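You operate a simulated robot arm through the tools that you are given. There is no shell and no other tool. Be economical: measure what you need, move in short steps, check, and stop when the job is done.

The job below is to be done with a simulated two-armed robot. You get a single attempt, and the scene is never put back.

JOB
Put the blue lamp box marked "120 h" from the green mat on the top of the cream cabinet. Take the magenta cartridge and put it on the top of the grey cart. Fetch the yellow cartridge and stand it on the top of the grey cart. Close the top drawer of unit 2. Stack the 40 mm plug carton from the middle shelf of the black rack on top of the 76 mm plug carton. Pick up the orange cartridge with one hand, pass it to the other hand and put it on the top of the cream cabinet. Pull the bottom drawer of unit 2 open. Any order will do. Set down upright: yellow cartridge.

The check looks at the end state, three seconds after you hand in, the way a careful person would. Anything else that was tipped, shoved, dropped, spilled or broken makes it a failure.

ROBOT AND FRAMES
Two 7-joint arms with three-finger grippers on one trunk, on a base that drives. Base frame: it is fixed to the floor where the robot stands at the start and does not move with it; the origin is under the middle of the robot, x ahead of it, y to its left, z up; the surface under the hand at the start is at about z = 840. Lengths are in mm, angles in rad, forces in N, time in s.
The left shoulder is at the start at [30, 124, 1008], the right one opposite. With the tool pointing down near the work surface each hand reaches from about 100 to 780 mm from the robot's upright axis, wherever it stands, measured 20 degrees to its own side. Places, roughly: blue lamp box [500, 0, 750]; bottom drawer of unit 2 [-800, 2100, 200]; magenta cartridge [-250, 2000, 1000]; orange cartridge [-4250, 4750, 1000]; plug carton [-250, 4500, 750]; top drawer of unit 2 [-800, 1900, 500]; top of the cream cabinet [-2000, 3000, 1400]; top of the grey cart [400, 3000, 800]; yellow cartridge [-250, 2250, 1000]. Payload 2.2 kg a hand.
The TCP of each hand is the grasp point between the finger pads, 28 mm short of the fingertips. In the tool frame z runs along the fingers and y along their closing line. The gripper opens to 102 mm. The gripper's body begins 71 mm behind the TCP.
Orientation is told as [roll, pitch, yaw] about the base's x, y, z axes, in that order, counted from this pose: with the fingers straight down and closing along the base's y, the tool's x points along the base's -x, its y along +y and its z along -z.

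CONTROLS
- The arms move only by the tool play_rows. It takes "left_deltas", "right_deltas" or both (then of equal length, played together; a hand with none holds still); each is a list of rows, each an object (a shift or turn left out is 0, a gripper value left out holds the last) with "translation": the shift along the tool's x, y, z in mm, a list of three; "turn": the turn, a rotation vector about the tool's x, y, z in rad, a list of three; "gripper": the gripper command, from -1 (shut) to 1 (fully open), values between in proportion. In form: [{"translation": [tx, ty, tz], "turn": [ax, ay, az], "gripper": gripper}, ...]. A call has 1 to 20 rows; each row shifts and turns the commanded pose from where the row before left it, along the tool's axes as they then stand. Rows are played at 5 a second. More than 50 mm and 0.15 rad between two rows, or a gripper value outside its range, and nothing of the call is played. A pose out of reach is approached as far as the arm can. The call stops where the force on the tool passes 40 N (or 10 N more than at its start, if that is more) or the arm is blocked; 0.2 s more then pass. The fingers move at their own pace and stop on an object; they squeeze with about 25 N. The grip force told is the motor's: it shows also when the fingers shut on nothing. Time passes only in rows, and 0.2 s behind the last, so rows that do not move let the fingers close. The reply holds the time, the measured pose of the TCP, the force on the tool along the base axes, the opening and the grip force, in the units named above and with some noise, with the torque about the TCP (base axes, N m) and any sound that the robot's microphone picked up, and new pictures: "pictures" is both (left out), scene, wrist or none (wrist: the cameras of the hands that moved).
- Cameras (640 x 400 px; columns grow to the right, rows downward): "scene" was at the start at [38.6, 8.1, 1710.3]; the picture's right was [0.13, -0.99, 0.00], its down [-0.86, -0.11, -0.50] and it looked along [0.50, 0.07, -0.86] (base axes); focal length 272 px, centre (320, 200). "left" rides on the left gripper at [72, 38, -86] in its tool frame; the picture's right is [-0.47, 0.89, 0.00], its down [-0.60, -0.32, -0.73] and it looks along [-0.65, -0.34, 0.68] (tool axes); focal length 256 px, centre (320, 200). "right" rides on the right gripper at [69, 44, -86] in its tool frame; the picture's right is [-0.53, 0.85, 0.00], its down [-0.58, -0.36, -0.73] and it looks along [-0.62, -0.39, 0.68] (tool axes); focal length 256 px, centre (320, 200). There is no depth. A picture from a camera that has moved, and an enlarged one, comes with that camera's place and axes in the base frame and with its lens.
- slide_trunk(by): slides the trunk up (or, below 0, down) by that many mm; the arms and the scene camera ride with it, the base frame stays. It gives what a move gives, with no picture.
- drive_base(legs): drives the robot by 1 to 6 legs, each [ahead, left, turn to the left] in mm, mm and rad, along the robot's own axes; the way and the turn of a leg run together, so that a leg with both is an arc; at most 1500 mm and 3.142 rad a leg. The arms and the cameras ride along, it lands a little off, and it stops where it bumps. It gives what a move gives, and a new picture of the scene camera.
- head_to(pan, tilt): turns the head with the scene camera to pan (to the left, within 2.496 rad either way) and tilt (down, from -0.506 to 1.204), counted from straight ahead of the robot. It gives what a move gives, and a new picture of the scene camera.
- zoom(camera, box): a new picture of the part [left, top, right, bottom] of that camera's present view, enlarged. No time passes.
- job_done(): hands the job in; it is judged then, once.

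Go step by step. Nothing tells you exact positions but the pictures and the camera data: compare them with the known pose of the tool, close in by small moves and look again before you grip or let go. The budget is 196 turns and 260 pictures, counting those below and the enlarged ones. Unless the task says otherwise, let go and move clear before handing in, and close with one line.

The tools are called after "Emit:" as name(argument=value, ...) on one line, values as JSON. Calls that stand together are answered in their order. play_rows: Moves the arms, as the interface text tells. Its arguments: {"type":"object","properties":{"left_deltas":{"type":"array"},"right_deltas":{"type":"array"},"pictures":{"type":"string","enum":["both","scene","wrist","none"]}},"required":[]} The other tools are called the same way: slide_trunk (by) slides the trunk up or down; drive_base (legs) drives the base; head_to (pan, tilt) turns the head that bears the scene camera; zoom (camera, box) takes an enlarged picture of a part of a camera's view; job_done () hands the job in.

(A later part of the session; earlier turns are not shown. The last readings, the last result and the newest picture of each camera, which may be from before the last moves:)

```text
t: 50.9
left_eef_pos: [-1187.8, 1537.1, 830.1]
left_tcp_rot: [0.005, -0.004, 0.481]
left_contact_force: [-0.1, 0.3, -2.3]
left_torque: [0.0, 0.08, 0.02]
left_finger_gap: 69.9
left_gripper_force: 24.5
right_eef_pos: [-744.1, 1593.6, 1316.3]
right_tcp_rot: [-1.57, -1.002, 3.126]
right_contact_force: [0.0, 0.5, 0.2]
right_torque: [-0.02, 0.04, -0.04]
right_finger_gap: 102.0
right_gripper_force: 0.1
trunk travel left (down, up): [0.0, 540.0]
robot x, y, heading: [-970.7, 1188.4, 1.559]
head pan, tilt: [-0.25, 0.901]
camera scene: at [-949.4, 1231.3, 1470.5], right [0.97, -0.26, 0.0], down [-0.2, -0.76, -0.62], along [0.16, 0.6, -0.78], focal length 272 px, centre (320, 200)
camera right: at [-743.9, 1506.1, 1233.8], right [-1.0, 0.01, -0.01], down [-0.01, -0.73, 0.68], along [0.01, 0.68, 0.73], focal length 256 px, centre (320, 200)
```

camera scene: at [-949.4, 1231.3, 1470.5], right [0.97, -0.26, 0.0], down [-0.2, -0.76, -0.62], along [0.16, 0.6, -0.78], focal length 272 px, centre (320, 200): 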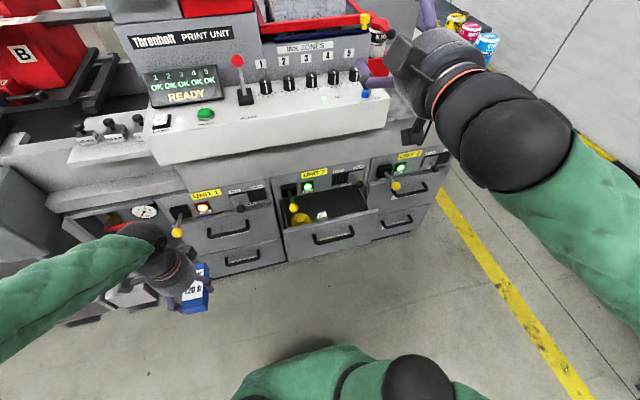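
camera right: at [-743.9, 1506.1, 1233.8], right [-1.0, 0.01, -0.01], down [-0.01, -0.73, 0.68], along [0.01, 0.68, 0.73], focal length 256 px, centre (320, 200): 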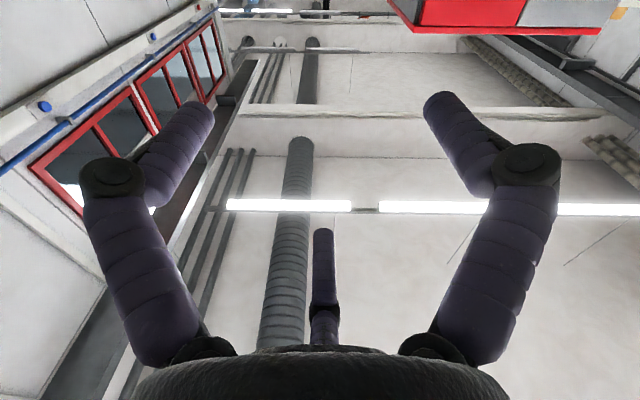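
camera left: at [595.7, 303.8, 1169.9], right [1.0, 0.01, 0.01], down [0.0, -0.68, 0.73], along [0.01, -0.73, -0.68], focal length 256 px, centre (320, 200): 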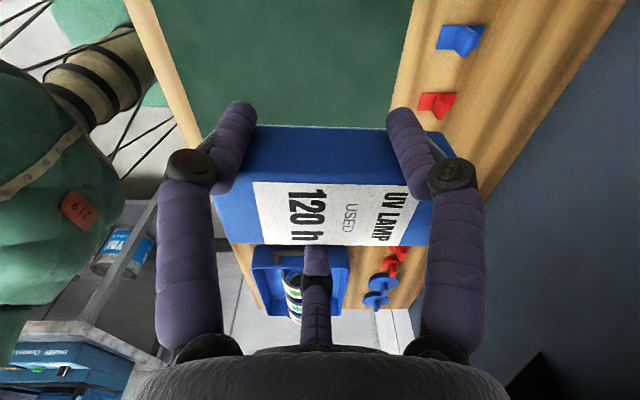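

The hand points forward at [-744, 1593, 1316]. The open drawer's front is at about y 1805, z 300–560, with its handle at about [-750, 1776, 490]. I close the fist and lower it to push the front under the handle.

Emit:
play_rows(right_deltas=[{"translation": [42.4, 26.5, 0], "gripper": -1}, {"translation": [42.4, 26.5, 0]}, {"translation": [42.4, 26.5, 0]}, {"translation": [42.4, 26.5, 0]}, {"translation": [42.4, 26.5, 0]}, {"translation": [42.4, 26.5, 0]}, {"translation": [42.4, 26.5, 0]}, {"translation": [42.4, 26.5, 0]}, {"translation": [42.4, 26.5, 0]}, {"translation": [42.4, 26.5, 0]}, {"translation": [42.4, 26.5, 0]}, {"translation": [42.4, 26.5, 0]}, {}], pictures="scene")

```text
t: 53.3
left_eef_pos: [-1187.8, 1536.8, 829.9]
left_tcp_rot: [0.007, 0.0, 0.482]
left_contact_force: [0.2, 0.1, -3.2]
left_torque: [-0.05, 0.02, -0.01]
left_finger_gap: 70.6
left_gripper_force: 25.5
right_eef_pos: [-803.2, 1592.6, 962.9]
right_tcp_rot: [-1.984, -1.03, -2.882]
right_contact_force: [-0.2, 0.8, -0.4]
right_torque: [0.02, 0.02, -0.03]
right_finger_gap: 2.5
right_gripper_force: 24.9
right hand out of reach, approached as far as the arm can: row 6, 7, 8, 9, 10, 11, 12
trunk travel left (down, up): [0.0, 540.0]
robot x, y, heading: [-967.3, 1192.7, 1.56]
head pan, tilt: [-0.25, 0.901]
stopped in row 12 (right hand): the arm was blocked; the commanded pose is now the measured one
camera scene: at [-949.6, 1231.6, 1470.5], right [0.97, -0.26, 0.0], down [-0.2, -0.76, -0.62], along [0.16, 0.6, -0.78], focal length 272 px, centre (320, 200)
```

scene: 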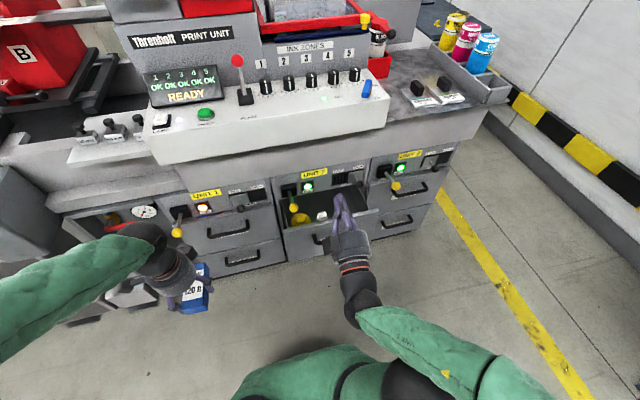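

Pointing forward so close to the robot is at the arm's limit. I back the base 150 mm and stretch the hand out, then check its axes.

Emit:
drive_base(legs=[[-150, 0, 0.01]])

Emit:
play_rows(right_deltas=[{"translation": [0, 0, 45]}, {"translation": [0, 0, 45]}, {"translation": [0, 0, 45]}, {"translation": [0, 0, 45]}, {}], pictures="both")

```text
t: 54.6
left_eef_pos: [-1193.5, 1386.4, 830.7]
left_tcp_rot: [0.006, -0.005, 0.491]
left_contact_force: [-1.7, -0.1, -3.1]
left_torque: [-0.02, 0.03, 0.02]
left_finger_gap: 70.1
left_gripper_force: 24.6
right_eef_pos: [-808.2, 1444.0, 962.5]
right_tcp_rot: [-1.984, -1.03, -2.873]
right_contact_force: [0.2, 0.6, -0.4]
right_torque: [-0.01, -0.03, 0.01]
right_finger_gap: 2.1
right_gripper_force: 25.2
trunk travel left (down, up): [0.0, 540.0]
robot x, y, heading: [-967.9, 1040.1, 1.57]
head pan, tilt: [-0.25, 0.901]
camera scene: at [-951.2, 1082.0, 1470.5], right [0.97, -0.25, 0.0], down [-0.2, -0.76, -0.62], along [0.16, 0.6, -0.78], focal length 272 px, centre (320, 200)
```

scene: 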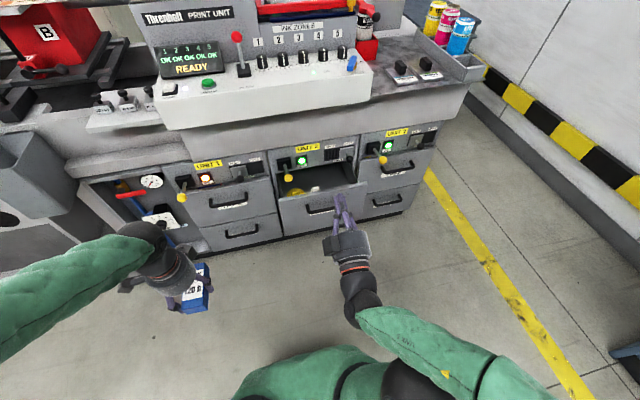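

```text
t: 55.8
left_eef_pos: [-1193.3, 1387.0, 828.9]
left_tcp_rot: [0.004, -0.003, 0.49]
left_contact_force: [0.9, -1.0, -3.2]
left_torque: [-0.03, 0.01, -0.01]
left_finger_gap: 70.2
left_gripper_force: 24.7
right_eef_pos: [-820.9, 1615.1, 1019.1]
right_tcp_rot: [-1.977, -1.033, -2.887]
right_contact_force: [0.3, -1.1, -0.6]
right_torque: [0.0, 0.02, 0.0]
right_finger_gap: 2.2
right_gripper_force: 25.0
right hand out of reach, approached as far as the arm can: row 1, 2, 3, 4
trunk travel left (down, up): [0.0, 540.0]
robot x, y, heading: [-969.6, 1043.0, 1.57]
head pan, tilt: [-0.25, 0.901]
camera scene: at [-951.2, 1082.8, 1470.5], right [0.97, -0.25, 0.0], down [-0.2, -0.76, -0.62], along [0.16, 0.6, -0.78], focal length 272 px, centre (320, 200)
camera right: at [-831.9, 1547.5, 921.1], right [-0.99, 0.09, 0.06], down [-0.04, -0.85, 0.52], along [0.1, 0.51, 0.85], focal length 256 px, centre (320, 200)
```

scene: 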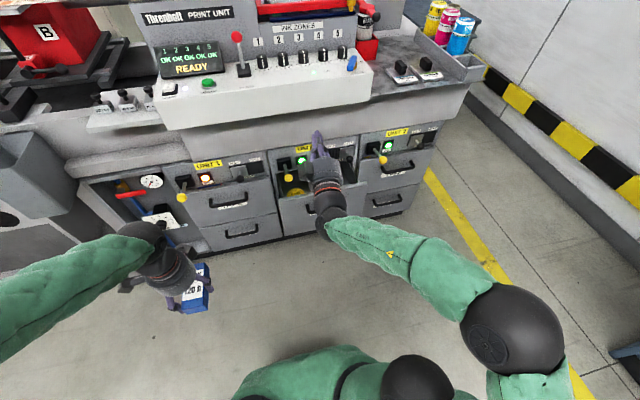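
right: 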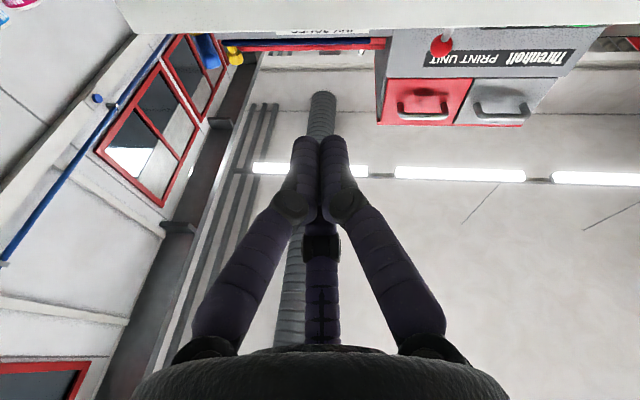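

The arm has drifted into an awkward configuration near its limit. A hand pitched about 45° down should be easier, so I pitch it down from here and check.

Emit:
play_rows(right_deltas=[{"turn": [-0.068, 0.121, -0.014]}, {"turn": [-0.068, 0.121, -0.014]}, {"turn": [-0.068, 0.121, -0.014]}, {"turn": [-0.068, 0.121, -0.014]}, {"turn": [-0.068, 0.121, -0.014]}, {"turn": [-0.068, 0.121, -0.014]}, {"turn": [-0.068, 0.121, -0.014]}, {}], pictures="both")

```text
t: 57.6
left_eef_pos: [-1191.7, 1386.1, 830.6]
left_tcp_rot: [0.006, -0.002, 0.492]
left_contact_force: [-0.5, 0.7, -2.5]
left_torque: [-0.04, 0.02, 0.03]
left_finger_gap: 70.2
left_gripper_force: 24.9
right_eef_pos: [-820.1, 1613.1, 1014.8]
right_tcp_rot: [-0.55, -0.626, 2.236]
right_contact_force: [-0.2, 0.4, 0.0]
right_torque: [0.0, -0.03, 0.01]
right_finger_gap: 2.2
right_gripper_force: 25.0
trunk travel left (down, up): [0.0, 540.0]
robot x, y, heading: [-974.6, 1038.9, 1.565]
head pan, tilt: [-0.25, 0.901]
camera scene: at [-951.2, 1082.7, 1470.5], right [0.97, -0.25, 0.0], down [-0.2, -0.76, -0.62], along [0.16, 0.6, -0.78], focal length 272 px, centre (320, 200)
camera right: at [-832.0, 1494.0, 1016.1], right [-0.99, 0.1, -0.04], down [-0.05, -0.05, 1.0], along [0.1, 0.99, 0.06], focal length 256 px, centre (320, 200)
```

scene: 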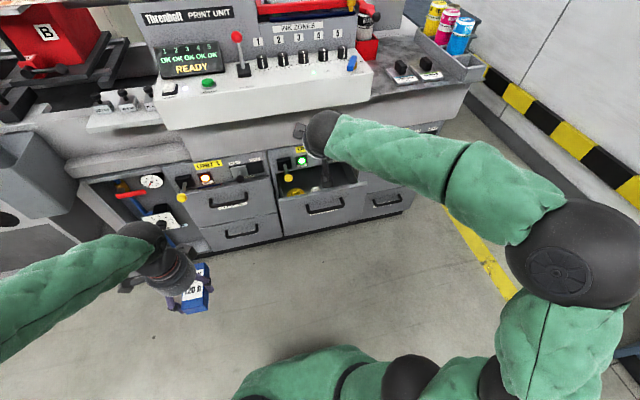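
right: 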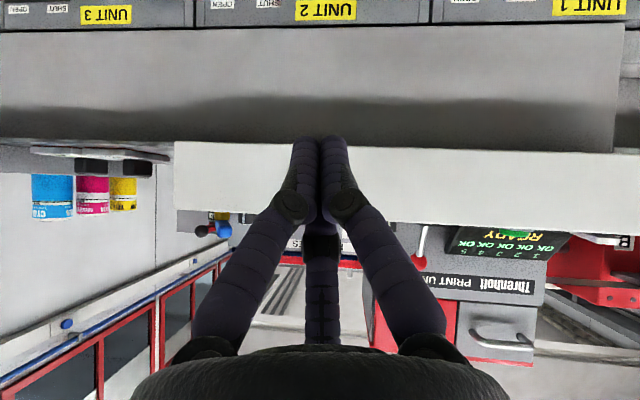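

The 45° pitch works. I straighten the yaw and lower the fist in front of the drawers.

Emit:
play_rows(right_deltas=[{"turn": [-0.088, -0.061, -0.101]}, {"translation": [28.7, 12.6, 34.8]}, {"translation": [28.7, 12.6, 34.8]}, {"translation": [28.7, 12.6, 34.8]}, {"translation": [28.7, 12.6, 34.8]}, {"translation": [28.7, 12.6, 34.8]}, {"translation": [28.7, 12.6, 34.8]}, {"translation": [28.7, 12.6, 34.8]}, {"translation": [28.7, 12.6, 34.8]}, {"translation": [28.7, 12.6, 34.8]}, {}], pictures="both")

```text
t: 60.0
left_eef_pos: [-1193.1, 1385.8, 830.6]
left_tcp_rot: [0.006, -0.001, 0.491]
left_contact_force: [0.1, 0.4, -2.5]
left_torque: [0.0, 0.04, -0.02]
left_finger_gap: 70.0
left_gripper_force: 25.2
right_eef_pos: [-760.9, 1650.0, 597.8]
right_tcp_rot: [-0.548, -0.626, 2.381]
right_contact_force: [-0.4, -0.6, -0.1]
right_torque: [0.0, 0.02, 0.01]
right_finger_gap: 2.1
right_gripper_force: 24.8
trunk travel left (down, up): [0.0, 540.0]
robot x, y, heading: [-972.4, 1038.7, 1.565]
head pan, tilt: [-0.25, 0.901]
camera scene: at [-951.2, 1082.9, 1470.5], right [0.97, -0.25, 0.0], down [-0.2, -0.76, -0.62], along [0.16, 0.6, -0.78], focal length 272 px, centre (320, 200)
camera right: at [-755.6, 1530.2, 599.1], right [-1.0, -0.05, -0.04], down [-0.04, -0.06, 1.0], along [-0.05, 1.0, 0.06], focal length 256 px, centre (320, 200)
```

scene: 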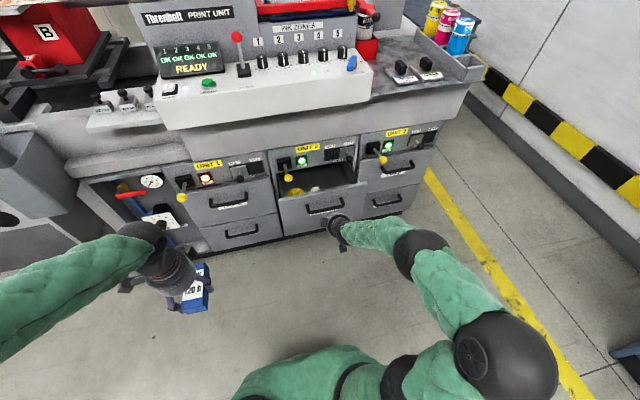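
right: 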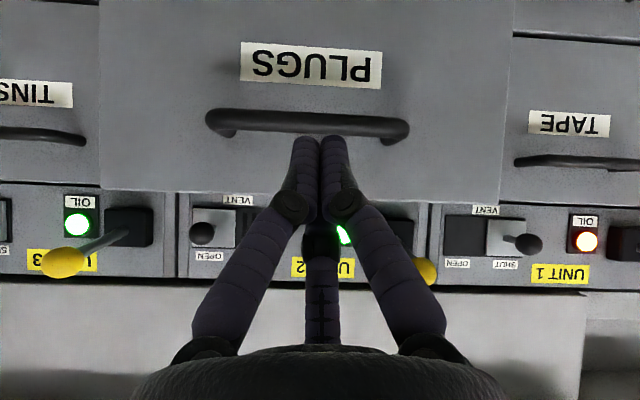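

The drawer's bar is at z≈543 and the face below the label is free. I lower to z 455 and push forward.

Emit:
play_rows(right_deltas=[{"translation": [28.4, 19.9, 32.9]}, {"translation": [28.4, 19.9, 32.9]}, {"translation": [28.4, 19.9, 32.9]}, {"translation": [-16.8, -12.2, 21.5]}, {"translation": [-16.8, -12.2, 21.5]}, {"translation": [-16.8, -12.2, 21.5]}, {"translation": [-11.2, -8.1, 14.3]}, {"translation": [-11.2, -8.1, 14.3]}, {"translation": [-11.2, -8.1, 14.3]}, {"translation": [-11.2, -8.1, 14.3]}, {"translation": [-11.2, -8.1, 14.3]}, {"translation": [-11.2, -8.1, 14.3]}, {"translation": [-11.2, -8.1, 14.3]}, {}], pictures="both")

```text
t: 63.0
left_eef_pos: [-1193.3, 1386.3, 829.3]
left_tcp_rot: [0.006, -0.004, 0.489]
left_contact_force: [-0.3, 1.9, -3.2]
left_torque: [0.01, 0.04, 0.0]
left_finger_gap: 70.1
left_gripper_force: 24.6
right_eef_pos: [-774.9, 1881.9, 458.9]
right_tcp_rot: [-0.542, -0.62, 2.378]
right_contact_force: [-3.4, -14.8, -4.0]
right_torque: [-0.2, 0.11, 0.12]
right_finger_gap: 2.2
right_gripper_force: 25.1
right hand out of reach, approached as far as the arm can: row 1, 2, 3, 13
trunk travel left (down, up): [0.0, 540.0]
robot x, y, heading: [-968.3, 1041.8, 1.565]
head pan, tilt: [-0.25, 0.901]
camera scene: at [-951.4, 1082.3, 1470.5], right [0.97, -0.25, 0.0], down [-0.2, -0.76, -0.62], along [0.16, 0.6, -0.78], focal length 272 px, centre (320, 200)
camera right: at [-769.1, 1761.8, 461.5], right [-1.0, -0.05, -0.04], down [-0.04, -0.05, 1.0], along [-0.05, 1.0, 0.05], focal length 256 px, centre (320, 200)
```

scene: 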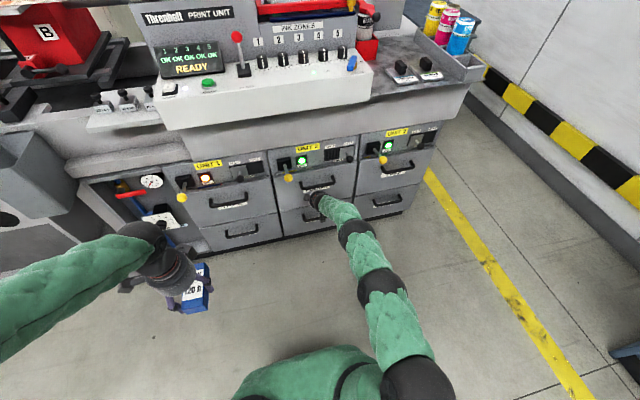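
right: 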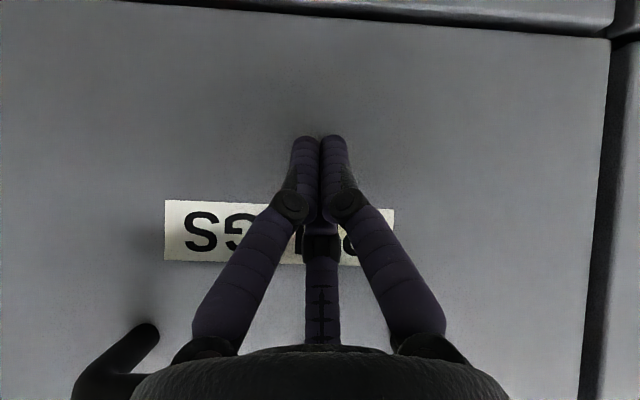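

The drawer is nearly shut and the arm is at its limit, so I nudge the base forward to finish.

Emit:
drive_base(legs=[[40, 0, 0]])

Emit:
zoom(camera="scene", box=[220, 120, 460, 270])

```text
t: 63.8
left_eef_pos: [-1192.9, 1388.9, 829.0]
left_tcp_rot: [0.003, -0.001, 0.49]
left_contact_force: [0.4, -0.4, -2.6]
left_torque: [0.03, 0.04, 0.01]
left_finger_gap: 70.2
left_gripper_force: 24.8
right_eef_pos: [-776.3, 1882.1, 454.1]
right_tcp_rot: [-0.534, -0.613, 2.371]
right_contact_force: [0.1, -1.0, 0.0]
right_torque: [0.01, 0.01, 0.0]
right_finger_gap: 2.5
right_gripper_force: 24.6
trunk travel left (down, up): [0.0, 540.0]
robot x, y, heading: [-970.1, 1042.4, 1.566]
head pan, tilt: [-0.25, 0.901]
stopped in leg 1: the force on the tool passed its limit at 83 N (the readings are from after the stop); the commanded pose is now the measured one
camera scene: at [-951.2, 1086.1, 1470.4], right [0.97, -0.25, 0.0], down [-0.2, -0.76, -0.62], along [0.16, 0.6, -0.78], focal length 272 px, centre (320, 200)
```

scene: 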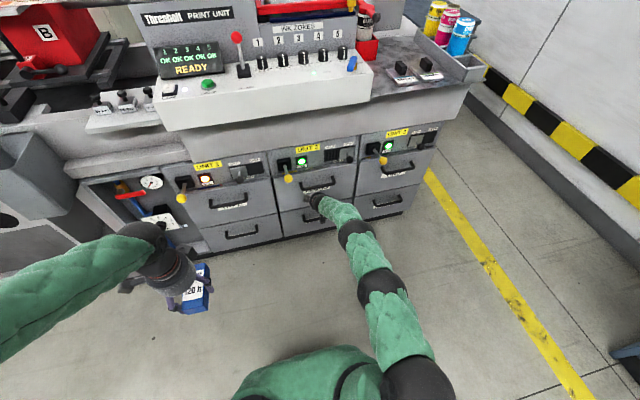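

```text
2.67 times, centred on (340, 195) of scene
camera zoom: at [-951.2, 1086.1, 1470.4], right [0.97, -0.25, 0.0], down [-0.2, -0.76, -0.62], along [0.16, 0.6, -0.78], focal length 726 px, centre (267, 213)
```

zoom: 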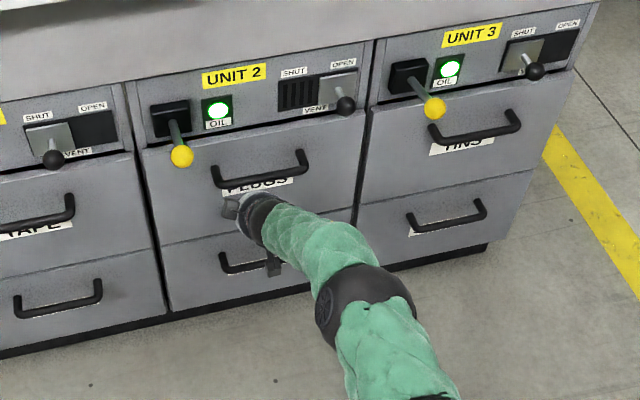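

The top drawer is shut flush with its neighbours. Next is the bottom drawer, with its bar at about [-745, 1872, 330]. I back off, open the hand and pitch it nearly level so thumb and fingers can close above and below the bar.

Emit:
play_rows(right_deltas=[{"translation": [26, 19, -33.5]}, {"translation": [26, 19, -33.5]}, {"translation": [26, 19, -33.5], "gripper": 1}, {"turn": [0.081, -0.114, 0]}, {"turn": [0.081, -0.114, 0]}, {"turn": [0.081, -0.114, 0]}, {"turn": [0.081, -0.114, 0]}, {}], pictures="wrist")

```text
t: 64.1
left_eef_pos: [-1193.2, 1388.2, 829.6]
left_tcp_rot: [0.004, -0.004, 0.49]
left_contact_force: [-0.2, -0.2, -3.1]
left_torque: [0.02, 0.02, 0.0]
left_finger_gap: 70.3
left_gripper_force: 25.0
right_eef_pos: [-769.3, 1879.9, 463.9]
right_tcp_rot: [-0.561, -0.631, 2.376]
right_contact_force: [1.1, 0.4, 0.6]
right_torque: [0.01, 0.01, -0.03]
right_finger_gap: 2.4
right_gripper_force: 24.9
trunk travel left (down, up): [0.0, 540.0]
robot x, y, heading: [-968.0, 1040.6, 1.568]
head pan, tilt: [-0.25, 0.901]
stopped in row 1 (right hand): the force on the tool passed its limit at 106 N (the readings are from after the stop); the commanded pose is now the measured one
camera right: at [-765.4, 1761.3, 463.3], right [-1.0, -0.03, -0.05], down [-0.05, -0.07, 1.0], along [-0.04, 1.0, 0.06], focal length 256 px, centre (320, 200)
```

right: 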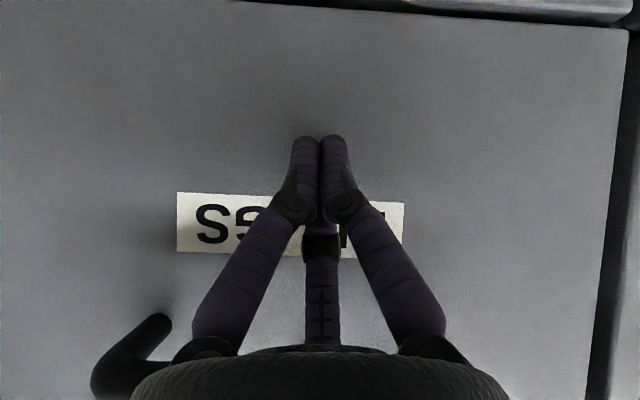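

The back of the hand is wedged under the upper bar. I slip out downward and back before continuing.

Emit:
play_rows(right_deltas=[{"translation": [14, 10, 8]}, {"translation": [14, 10, 8]}, {"translation": [14, 10, 5]}, {}], pictures="none")

```text
t: 65.1
left_eef_pos: [-1192.3, 1390.6, 829.5]
left_tcp_rot: [0.003, -0.001, 0.491]
left_contact_force: [0.1, 0.7, -3.2]
left_torque: [0.0, 0.05, -0.01]
left_finger_gap: 70.3
left_gripper_force: 24.9
right_eef_pos: [-771.1, 1859.3, 411.6]
right_tcp_rot: [-0.558, -0.629, 2.376]
right_contact_force: [0.2, 0.0, 0.0]
right_torque: [-0.01, 0.0, -0.01]
right_finger_gap: 2.2
right_gripper_force: 24.6
trunk travel left (down, up): [0.0, 540.0]
robot x, y, heading: [-972.6, 1043.6, 1.567]
head pan, tilt: [-0.25, 0.901]
```

Free now. I back off, open and pitch up.

Emit:
play_rows(right_deltas=[{"translation": [26, 19, -33.5]}, {"translation": [26, 19, -33.5]}, {"translation": [26, 19, -33.5], "gripper": 1}, {"turn": [0.081, -0.114, 0]}, {"turn": [0.081, -0.114, 0]}, {"turn": [0.081, -0.114, 0]}, {"turn": [0.081, -0.114, 0]}, {}], pictures="both")

```text
t: 66.9
left_eef_pos: [-1192.9, 1390.2, 829.9]
left_tcp_rot: [0.003, -0.001, 0.491]
left_contact_force: [0.2, -0.5, -3.8]
left_torque: [0.02, 0.05, 0.01]
left_finger_gap: 70.2
left_gripper_force: 24.9
right_eef_pos: [-897.9, 1772.5, 469.4]
right_tcp_rot: [-1.156, -0.849, 2.694]
right_contact_force: [0.4, 0.0, 0.7]
right_torque: [-0.02, 0.03, 0.01]
right_finger_gap: 102.1
right_gripper_force: 0.0
right hand out of reach, approached as far as the arm can: row 4, 5, 6, 7
trunk travel left (down, up): [0.0, 540.0]
robot x, y, heading: [-972.0, 1039.7, 1.564]
head pan, tilt: [-0.25, 0.901]
camera scene: at [-951.3, 1086.2, 1470.5], right [0.97, -0.25, 0.0], down [-0.2, -0.76, -0.62], along [0.16, 0.6, -0.78], focal length 272 px, centre (320, 200)
camera right: at [-902.3, 1667.5, 415.2], right [-0.99, 0.1, -0.11], down [-0.14, -0.51, 0.85], along [0.02, 0.86, 0.52], focal length 256 px, centre (320, 200)
```

scene: 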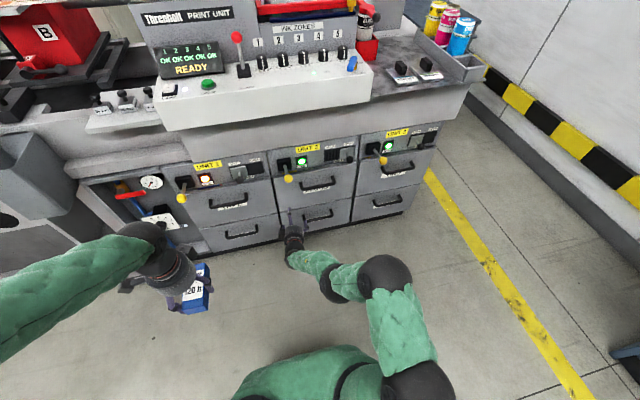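
right: 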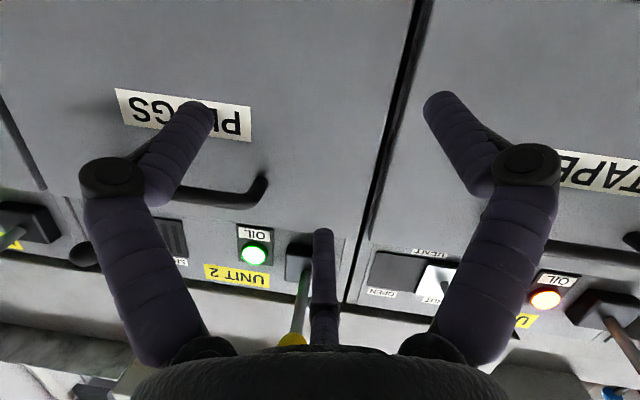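

The pitch is good, but the arm prefers the hand nearer the robot's centre line. I shift the base 145 mm right instead, then lower the hand to the bar's height.

Emit:
drive_base(legs=[[0, -140, 0]])

Emit:
play_rows(right_deltas=[{"translation": [10, 6, -25]}, {"translation": [10, 6, -25]}, {}], pictures="wrist")

```text
t: 68.2
left_eef_pos: [-1053.5, 1389.8, 829.3]
left_tcp_rot: [0.005, -0.001, 0.486]
left_contact_force: [-0.8, 0.8, -3.4]
left_torque: [0.0, 0.03, 0.0]
left_finger_gap: 70.2
left_gripper_force: 25.1
right_eef_pos: [-760.2, 1771.0, 469.7]
right_tcp_rot: [-1.153, -0.846, 2.687]
right_contact_force: [0.1, 1.1, -0.1]
right_torque: [-0.03, -0.01, 0.01]
right_finger_gap: 102.0
right_gripper_force: 0.0
trunk travel left (down, up): [0.0, 540.0]
robot x, y, heading: [-836.1, 1040.7, 1.564]
head pan, tilt: [-0.25, 0.901]
camera scene: at [-813.3, 1085.3, 1470.5], right [0.97, -0.25, 0.0], down [-0.2, -0.76, -0.62], along [0.16, 0.6, -0.78], focal length 272 px, centre (320, 200)
```

scene: 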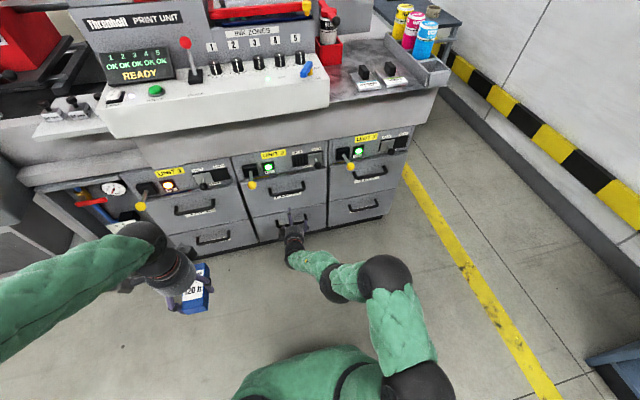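

```text
t: 69.0
left_eef_pos: [-1055.6, 1389.7, 829.4]
left_tcp_rot: [0.005, -0.002, 0.488]
left_contact_force: [-0.3, 1.0, -2.0]
left_torque: [-0.01, 0.0, 0.0]
left_finger_gap: 70.1
left_gripper_force: 24.7
right_eef_pos: [-765.5, 1718.4, 463.8]
right_tcp_rot: [-1.149, -0.843, 2.68]
right_contact_force: [-0.7, -1.0, 0.5]
right_torque: [-0.02, 0.02, 0.0]
right_finger_gap: 101.9
right_gripper_force: 0.0
trunk travel left (down, up): [0.0, 540.0]
robot x, y, heading: [-834.3, 1042.0, 1.565]
head pan, tilt: [-0.25, 0.901]
camera right: at [-769.3, 1612.9, 408.3], right [-0.99, 0.11, -0.11], down [-0.15, -0.5, 0.85], along [0.03, 0.86, 0.51], focal length 256 px, centre (320, 200)
```

right: 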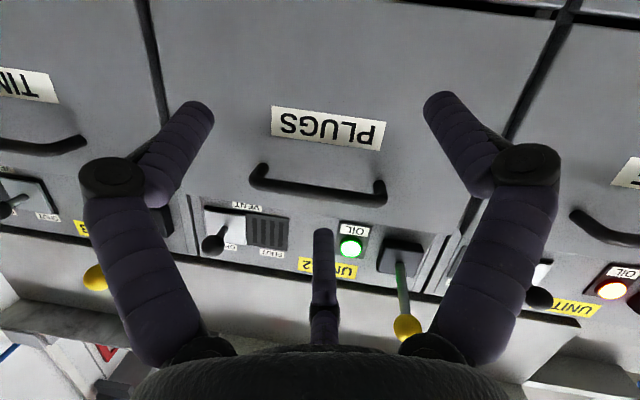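

I lower to the bottom bar's height and look.

Emit:
play_rows(right_deltas=[{"translation": [31, 24.7, 11.3]}, {"translation": [31, 24.7, 11.3]}, {"translation": [31, 24.7, 11.3]}, {}], pictures="both")

```text
t: 70.0
left_eef_pos: [-1054.4, 1389.2, 829.1]
left_tcp_rot: [0.003, 0.0, 0.486]
left_contact_force: [0.1, 0.8, -2.8]
left_torque: [0.02, 0.04, 0.02]
left_finger_gap: 70.1
left_gripper_force: 25.2
right_eef_pos: [-802.4, 1725.6, 347.3]
right_tcp_rot: [-1.148, -0.845, 2.676]
right_contact_force: [0.0, 0.1, 0.9]
right_torque: [0.01, 0.01, 0.0]
right_finger_gap: 102.3
right_gripper_force: 0.0
right hand out of reach, approached as far as the arm can: row 1, 2, 3
trunk travel left (down, up): [0.0, 540.0]
robot x, y, heading: [-836.3, 1042.3, 1.561]
head pan, tilt: [-0.25, 0.901]
camera scene: at [-813.7, 1085.4, 1470.5], right [0.97, -0.25, 0.0], down [-0.2, -0.76, -0.62], along [0.16, 0.6, -0.78], focal length 272 px, centre (320, 200)
camera right: at [-806.9, 1619.8, 294.0], right [-0.99, 0.11, -0.11], down [-0.15, -0.5, 0.85], along [0.03, 0.86, 0.51], focal length 256 px, centre (320, 200)
```

scene: 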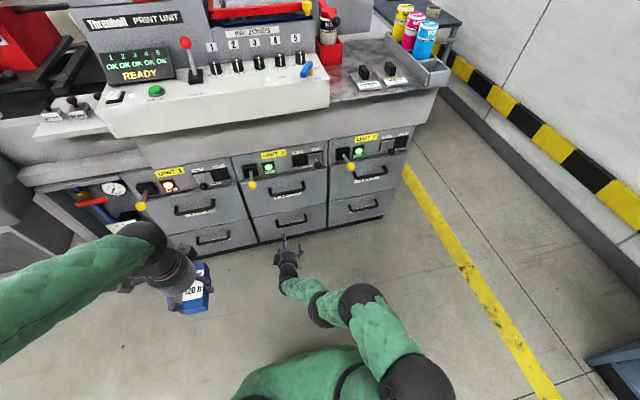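
right: 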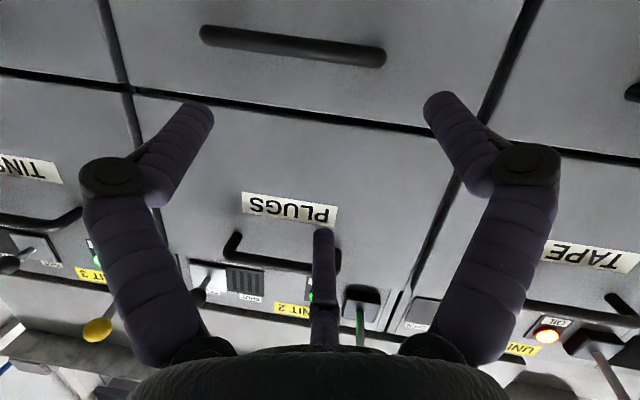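

The bottom bar is at about [-757, 1870, 295]. I shift the base right again so the arm stays in reach, then approach just short of the bar.

Emit:
drive_base(legs=[[0, -85, 0]])

Emit:
play_rows(right_deltas=[{"translation": [-4.8, 15, 25.7]}, {"translation": [-4.8, 15, 25.7]}, {"translation": [-4.8, 15, 25.7]}, {"translation": [-4.8, 15, 25.7]}, {}], pictures="wrist")

```text
t: 71.1
left_eef_pos: [-970.7, 1388.4, 829.6]
left_tcp_rot: [0.004, -0.001, 0.488]
left_contact_force: [0.2, 0.5, -2.1]
left_torque: [-0.03, 0.06, 0.0]
left_finger_gap: 70.4
left_gripper_force: 25.2
right_eef_pos: [-720.4, 1724.9, 349.8]
right_tcp_rot: [-1.146, -0.844, 2.678]
right_contact_force: [0.8, 0.4, 0.3]
right_torque: [0.02, 0.0, 0.02]
right_finger_gap: 102.0
right_gripper_force: 0.1
trunk travel left (down, up): [0.0, 540.0]
robot x, y, heading: [-751.6, 1045.0, 1.561]
head pan, tilt: [-0.25, 0.901]
camera scene: at [-730.1, 1084.7, 1470.5], right [0.97, -0.25, 0.0], down [-0.2, -0.76, -0.62], along [0.16, 0.6, -0.78], focal length 272 px, centre (320, 200)
```

scene: 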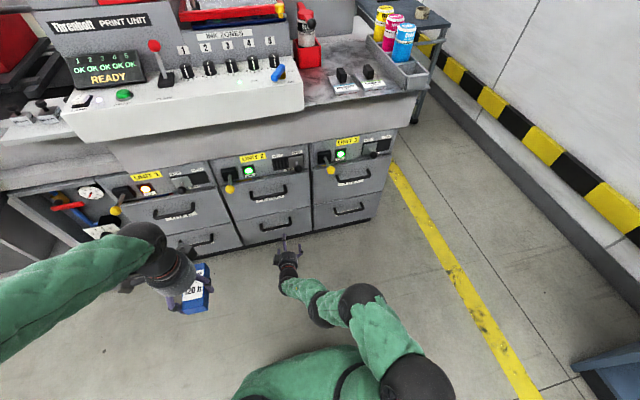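

```text
t: 72.3
left_eef_pos: [-970.5, 1388.4, 829.3]
left_tcp_rot: [0.005, -0.001, 0.488]
left_contact_force: [1.0, 0.7, -2.6]
left_torque: [-0.06, 0.06, -0.03]
left_finger_gap: 70.2
left_gripper_force: 24.7
right_eef_pos: [-736.9, 1764.0, 365.5]
right_tcp_rot: [-1.147, -0.842, 2.677]
right_contact_force: [0.0, -0.5, 0.3]
right_torque: [0.02, -0.01, -0.01]
right_finger_gap: 102.3
right_gripper_force: 0.0
right hand out of reach, approached as far as the arm can: row 1, 2, 3, 4
trunk travel left (down, up): [0.0, 540.0]
robot x, y, heading: [-751.7, 1042.6, 1.564]
head pan, tilt: [-0.25, 0.901]
camera right: at [-742.7, 1657.9, 311.5], right [-0.99, 0.11, -0.11], down [-0.15, -0.5, 0.85], along [0.03, 0.86, 0.51], focal length 256 px, centre (320, 200)
```

right: 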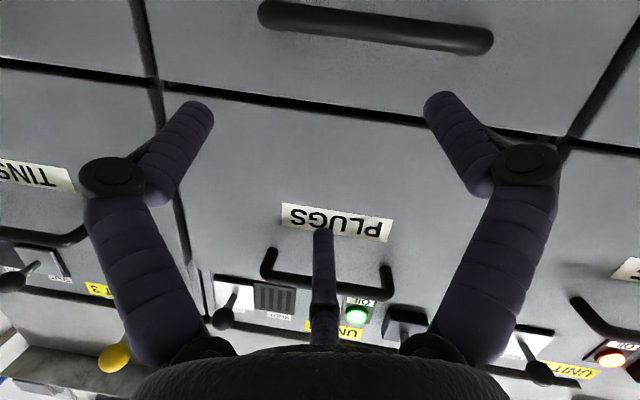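

The arm is at full stretch. I pull the hand back, drive the base closer, and then approach again.

Emit:
play_rows(right_deltas=[{"translation": [10, 13, -45]}, {"translation": [10, 13, -45]}, {"translation": [10, 13, -20]}, {}], pictures="none")

Emit:
drive_base(legs=[[130, 0, 0]])

```text
t: 73.3
left_eef_pos: [-971.6, 1387.9, 829.8]
left_tcp_rot: [0.004, -0.002, 0.488]
left_contact_force: [0.6, 0.6, -2.8]
left_torque: [-0.04, 0.06, 0.02]
left_finger_gap: 70.5
left_gripper_force: 24.5
right_eef_pos: [-764.9, 1649.4, 352.7]
right_tcp_rot: [-1.15, -0.843, 2.678]
right_contact_force: [0.1, -0.3, -0.5]
right_torque: [-0.02, 0.0, 0.01]
right_finger_gap: 102.0
right_gripper_force: 0.1
trunk travel left (down, up): [0.0, 540.0]
robot x, y, heading: [-755.5, 1045.4, 1.565]
head pan, tilt: [-0.25, 0.901]
```

```text
t: 74.5
left_eef_pos: [-968.8, 1517.8, 829.9]
left_tcp_rot: [0.003, -0.002, 0.487]
left_contact_force: [-0.2, 1.1, -3.7]
left_torque: [0.01, 0.03, -0.01]
left_finger_gap: 70.1
left_gripper_force: 25.0
right_eef_pos: [-763.5, 1777.6, 352.7]
right_tcp_rot: [-1.147, -0.841, 2.675]
right_contact_force: [-0.6, -0.1, -0.7]
right_torque: [0.0, -0.02, -0.02]
right_finger_gap: 101.9
right_gripper_force: 0.1
trunk travel left (down, up): [0.0, 540.0]
robot x, y, heading: [-754.9, 1172.0, 1.563]
head pan, tilt: [-0.25, 0.901]
camera scene: at [-729.4, 1214.3, 1470.4], right [0.97, -0.26, 0.0], down [-0.2, -0.76, -0.62], along [0.16, 0.6, -0.78], focal length 272 px, centre (320, 200)
```

scene: 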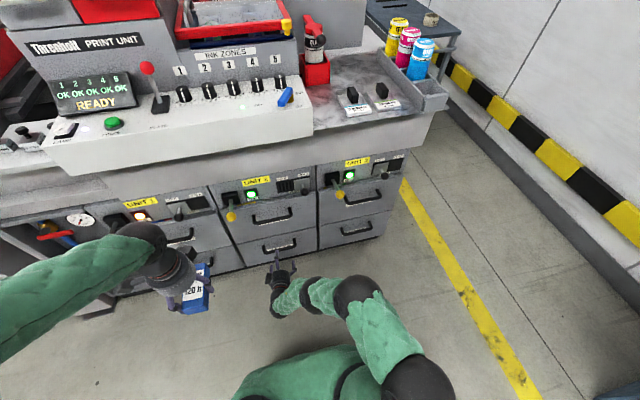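

Now I approach the bar again.

Emit:
play_rows(right_deltas=[{"translation": [15.8, 12.9, 30.4]}, {"translation": [15.8, 12.9, 30.4]}, {}], pictures="wrist")

```text
t: 75.3
left_eef_pos: [-969.2, 1518.5, 829.8]
left_tcp_rot: [0.003, -0.003, 0.488]
left_contact_force: [0.8, 0.6, -3.6]
left_torque: [0.0, 0.05, 0.0]
left_finger_gap: 70.2
left_gripper_force: 24.9
right_eef_pos: [-750.8, 1811.0, 321.5]
right_tcp_rot: [-1.145, -0.843, 2.674]
right_contact_force: [1.0, 0.2, -0.2]
right_torque: [-0.04, 0.01, -0.01]
right_finger_gap: 102.0
right_gripper_force: 0.1
right hand out of reach, approached as far as the arm can: row 2
trunk travel left (down, up): [0.0, 540.0]
robot x, y, heading: [-749.1, 1171.7, 1.562]
head pan, tilt: [-0.25, 0.901]
camera right: at [-756.3, 1705.8, 266.5], right [-0.99, 0.11, -0.11], down [-0.15, -0.5, 0.85], along [0.04, 0.86, 0.51], focal length 256 px, centre (320, 200)
```

right: 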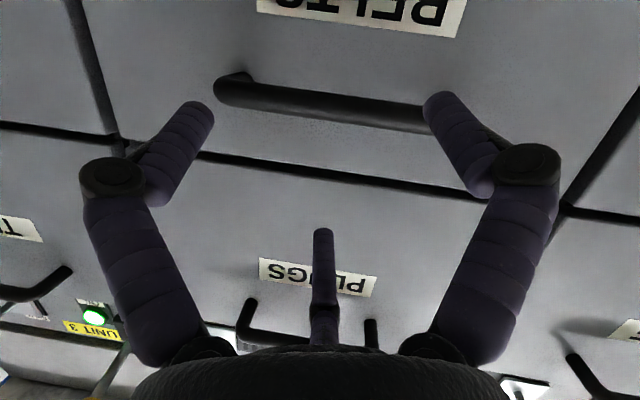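

The bar is confirmed at z≈294. I drop to z≈293 and a little back, then drive the base forward so the bar enters the open hand.

Emit:
play_rows(right_deltas=[{"translation": [24.5, 22.6, -18]}, {}], pictures="none")

```text
t: 75.9
left_eef_pos: [-970.7, 1518.9, 828.7]
left_tcp_rot: [0.005, -0.003, 0.487]
left_contact_force: [0.1, -0.5, -2.7]
left_torque: [-0.06, 0.04, 0.04]
left_finger_gap: 70.0
left_gripper_force: 24.8
right_eef_pos: [-754.2, 1781.4, 305.1]
right_tcp_rot: [-1.149, -0.844, 2.673]
right_contact_force: [-0.6, -0.5, 0.4]
right_torque: [-0.02, 0.0, 0.01]
right_finger_gap: 101.8
right_gripper_force: 0.1
right hand out of reach, approached as far as the arm can: row 1
trunk travel left (down, up): [0.0, 540.0]
robot x, y, heading: [-749.8, 1170.3, 1.557]
head pan, tilt: [-0.25, 0.901]
```

A little lower and further back, then the base goes forward.

Emit:
play_rows(right_deltas=[{"translation": [15.5, 9, -20]}, {}], pictures="none")

Emit:
drive_base(legs=[[60, 0, 0]])

Emit:
play_rows(right_deltas=[{}], pictures="wrist")

```text
t: 76.5
left_eef_pos: [-969.7, 1518.9, 829.8]
left_tcp_rot: [0.004, -0.001, 0.487]
left_contact_force: [-0.8, 0.3, -2.9]
left_torque: [-0.04, 0.01, -0.01]
left_finger_gap: 70.0
left_gripper_force: 25.4
right_eef_pos: [-755.0, 1755.0, 295.8]
right_tcp_rot: [-1.147, -0.844, 2.676]
right_contact_force: [-0.1, 0.2, -0.1]
right_torque: [0.02, 0.01, -0.01]
right_finger_gap: 102.2
right_gripper_force: 0.0
trunk travel left (down, up): [0.0, 540.0]
robot x, y, heading: [-751.6, 1170.7, 1.568]
head pan, tilt: [-0.25, 0.901]
```

```text
t: 77.5
left_eef_pos: [-969.8, 1578.0, 830.2]
left_tcp_rot: [0.004, -0.001, 0.486]
left_contact_force: [0.5, -0.6, -3.0]
left_torque: [-0.03, 0.0, 0.02]
left_finger_gap: 70.1
left_gripper_force: 25.1
right_eef_pos: [-753.8, 1815.5, 294.2]
right_tcp_rot: [-1.147, -0.843, 2.675]
right_contact_force: [-0.4, -0.3, -0.9]
right_torque: [0.01, 0.0, 0.03]
right_finger_gap: 101.9
right_gripper_force: 0.0
trunk travel left (down, up): [0.0, 540.0]
robot x, y, heading: [-753.0, 1230.9, 1.562]
head pan, tilt: [-0.25, 0.901]
camera scene: at [-728.8, 1274.5, 1470.4], right [0.97, -0.26, 0.0], down [-0.2, -0.76, -0.62], along [0.16, 0.6, -0.78], focal length 272 px, centre (320, 200)
```

scene: 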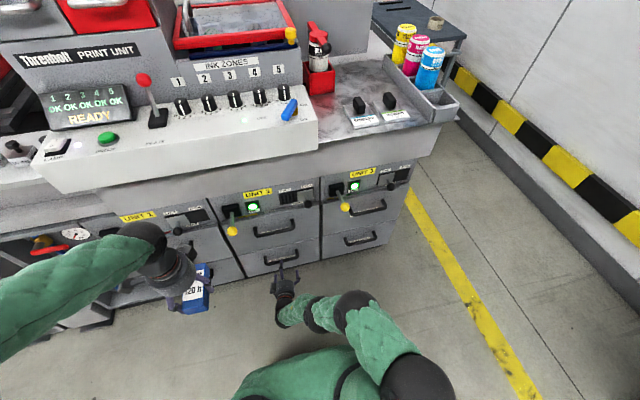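

```text
t: 77.9
left_eef_pos: [-969.7, 1578.9, 829.3]
left_tcp_rot: [0.005, -0.001, 0.487]
left_contact_force: [-0.2, -0.7, -2.4]
left_torque: [0.0, 0.03, 0.0]
left_finger_gap: 70.4
left_gripper_force: 25.3
right_eef_pos: [-753.4, 1815.5, 294.9]
right_tcp_rot: [-1.148, -0.844, 2.677]
right_contact_force: [-0.6, 0.0, 0.6]
right_torque: [-0.01, 0.0, -0.01]
right_finger_gap: 102.1
right_gripper_force: 0.0
trunk travel left (down, up): [0.0, 540.0]
robot x, y, heading: [-746.3, 1231.9, 1.563]
head pan, tilt: [-0.25, 0.901]
camera right: at [-758.6, 1709.7, 241.6], right [-0.99, 0.11, -0.11], down [-0.15, -0.5, 0.85], along [0.04, 0.86, 0.51], focal length 256 px, centre (320, 200)
```

right: 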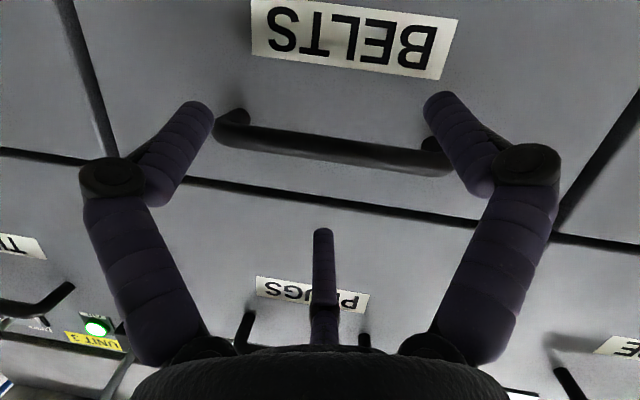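

The bar is centred and level with the hand. I drive forward 42 mm and close.

Emit:
drive_base(legs=[[42, 0, 0]])

Emit:
play_rows(right_deltas=[{}, {"gripper": -1}, {}, {}, {}, {}], pictures="wrist")

```text
t: 78.8
left_eef_pos: [-969.0, 1620.5, 829.3]
left_tcp_rot: [0.002, -0.003, 0.487]
left_contact_force: [0.0, 0.4, -2.5]
left_torque: [-0.01, 0.02, -0.01]
left_finger_gap: 70.1
left_gripper_force: 25.4
right_eef_pos: [-752.9, 1857.8, 294.0]
right_tcp_rot: [-1.148, -0.842, 2.676]
right_contact_force: [1.0, 0.3, -0.6]
right_torque: [0.0, -0.02, -0.04]
right_finger_gap: 102.0
right_gripper_force: 0.0
trunk travel left (down, up): [0.0, 540.0]
robot x, y, heading: [-747.5, 1273.3, 1.566]
head pan, tilt: [-0.25, 0.901]
camera scene: at [-728.5, 1317.0, 1470.5], right [0.97, -0.25, 0.0], down [-0.2, -0.76, -0.62], along [0.16, 0.6, -0.78], focal length 272 px, centre (320, 200)
```

scene: 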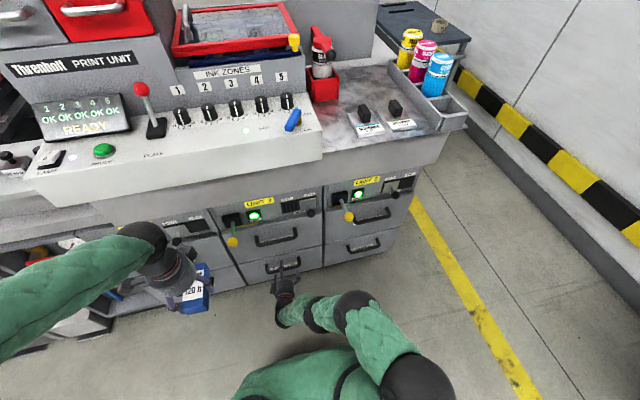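

```text
t: 80.2
left_eef_pos: [-968.4, 1621.0, 828.2]
left_tcp_rot: [0.003, -0.001, 0.489]
left_contact_force: [-1.5, 0.2, -3.0]
left_torque: [0.04, 0.06, -0.02]
left_finger_gap: 70.2
left_gripper_force: 24.9
right_eef_pos: [-753.2, 1855.8, 293.5]
right_tcp_rot: [-1.14, -0.841, 2.668]
right_contact_force: [11.0, -11.4, -9.3]
right_torque: [-0.08, 0.68, -0.47]
right_finger_gap: 27.6
right_gripper_force: 25.4
trunk travel left (down, up): [0.0, 540.0]
robot x, y, heading: [-749.7, 1272.4, 1.563]
head pan, tilt: [-0.25, 0.901]
camera right: at [-758.2, 1749.9, 240.0], right [-0.99, 0.11, -0.11], down [-0.15, -0.5, 0.85], along [0.04, 0.86, 0.51], focal length 256 px, centre (320, 200)
```

right: 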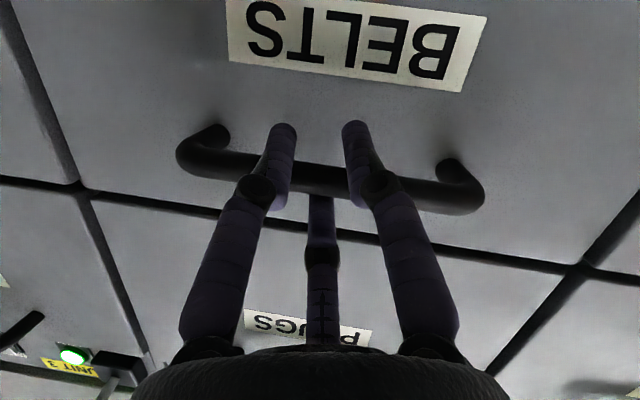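

The bar is held between thumb and fingers. I pull the drawer open by driving back.

Emit:
drive_base(legs=[[-120, 0, 0]])

```text
t: 81.5
left_eef_pos: [-970.9, 1497.5, 828.7]
left_tcp_rot: [0.003, 0.0, 0.488]
left_contact_force: [0.2, -0.4, -2.7]
left_torque: [-0.01, 0.03, 0.0]
left_finger_gap: 70.2
left_gripper_force: 25.0
right_eef_pos: [-754.6, 1734.1, 294.5]
right_tcp_rot: [-1.14, -0.842, 2.667]
right_contact_force: [25.1, -1.7, -23.6]
right_torque: [-0.29, 0.9, -0.41]
right_finger_gap: 27.7
right_gripper_force: 24.9
trunk travel left (down, up): [0.0, 540.0]
robot x, y, heading: [-748.7, 1151.4, 1.565]
head pan, tilt: [-0.25, 0.901]
camera scene: at [-728.6, 1194.0, 1470.3], right [0.97, -0.25, 0.0], down [-0.2, -0.76, -0.62], along [0.16, 0.6, -0.78], focal length 272 px, centre (320, 200)
```

scene: 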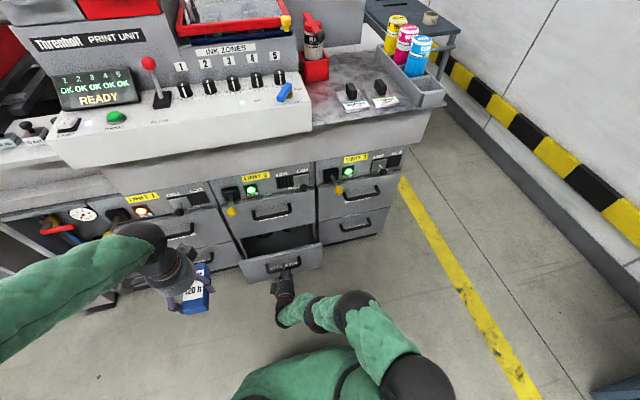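

It slides open well, by about 120 mm so far. I pull a bit more to be sure.

Emit:
drive_base(legs=[[-80, 0, 0]])

Emit:
play_rows(right_deltas=[{"gripper": 1}, {}, {}, {"translation": [0, 0, -40]}, {"translation": [0, 0, -40]}, {"translation": [0, 0, -30]}, {}], pictures="scene")

```text
t: 82.5
left_eef_pos: [-972.2, 1415.6, 829.3]
left_tcp_rot: [0.002, -0.001, 0.49]
left_contact_force: [0.9, -0.1, -3.0]
left_torque: [0.0, 0.0, -0.02]
left_finger_gap: 70.1
left_gripper_force: 24.7
right_eef_pos: [-754.2, 1652.1, 293.3]
right_tcp_rot: [-1.137, -0.841, 2.666]
right_contact_force: [18.4, -1.0, -7.8]
right_torque: [-0.15, 0.89, -0.23]
right_finger_gap: 27.8
right_gripper_force: 24.8
trunk travel left (down, up): [0.0, 540.0]
robot x, y, heading: [-748.4, 1072.3, 1.567]
head pan, tilt: [-0.25, 0.901]
camera scene: at [-729.0, 1113.3, 1470.4], right [0.97, -0.25, 0.0], down [-0.2, -0.76, -0.62], along [0.16, 0.6, -0.78], focal length 272 px, centre (320, 200)
```

scene: 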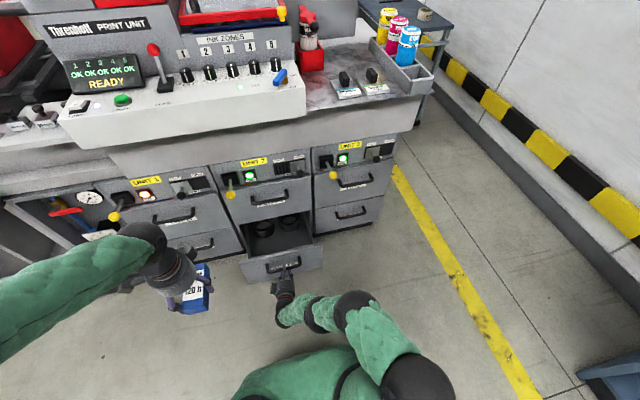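

```text
t: 84.1
left_eef_pos: [-970.8, 1416.6, 830.2]
left_tcp_rot: [0.004, -0.004, 0.491]
left_contact_force: [0.3, 0.6, -3.2]
left_torque: [0.03, 0.03, 0.0]
left_finger_gap: 70.5
left_gripper_force: 24.9
right_eef_pos: [-768.5, 1550.0, 323.4]
right_tcp_rot: [-1.14, -0.841, 2.666]
right_contact_force: [0.2, -0.3, 0.8]
right_torque: [-0.01, -0.03, 0.0]
right_finger_gap: 102.2
right_gripper_force: 0.1
trunk travel left (down, up): [0.0, 540.0]
robot x, y, heading: [-751.0, 1070.6, 1.569]
head pan, tilt: [-0.25, 0.901]
camera scene: at [-729.7, 1112.7, 1470.5], right [0.97, -0.25, 0.0], down [-0.2, -0.76, -0.62], along [0.16, 0.6, -0.78], focal length 272 px, centre (320, 200)
```

scene: 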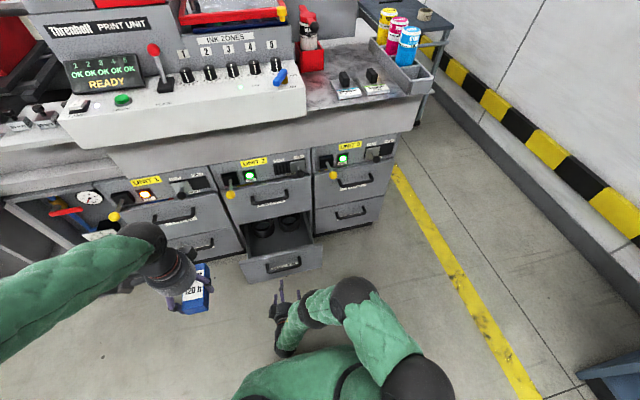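

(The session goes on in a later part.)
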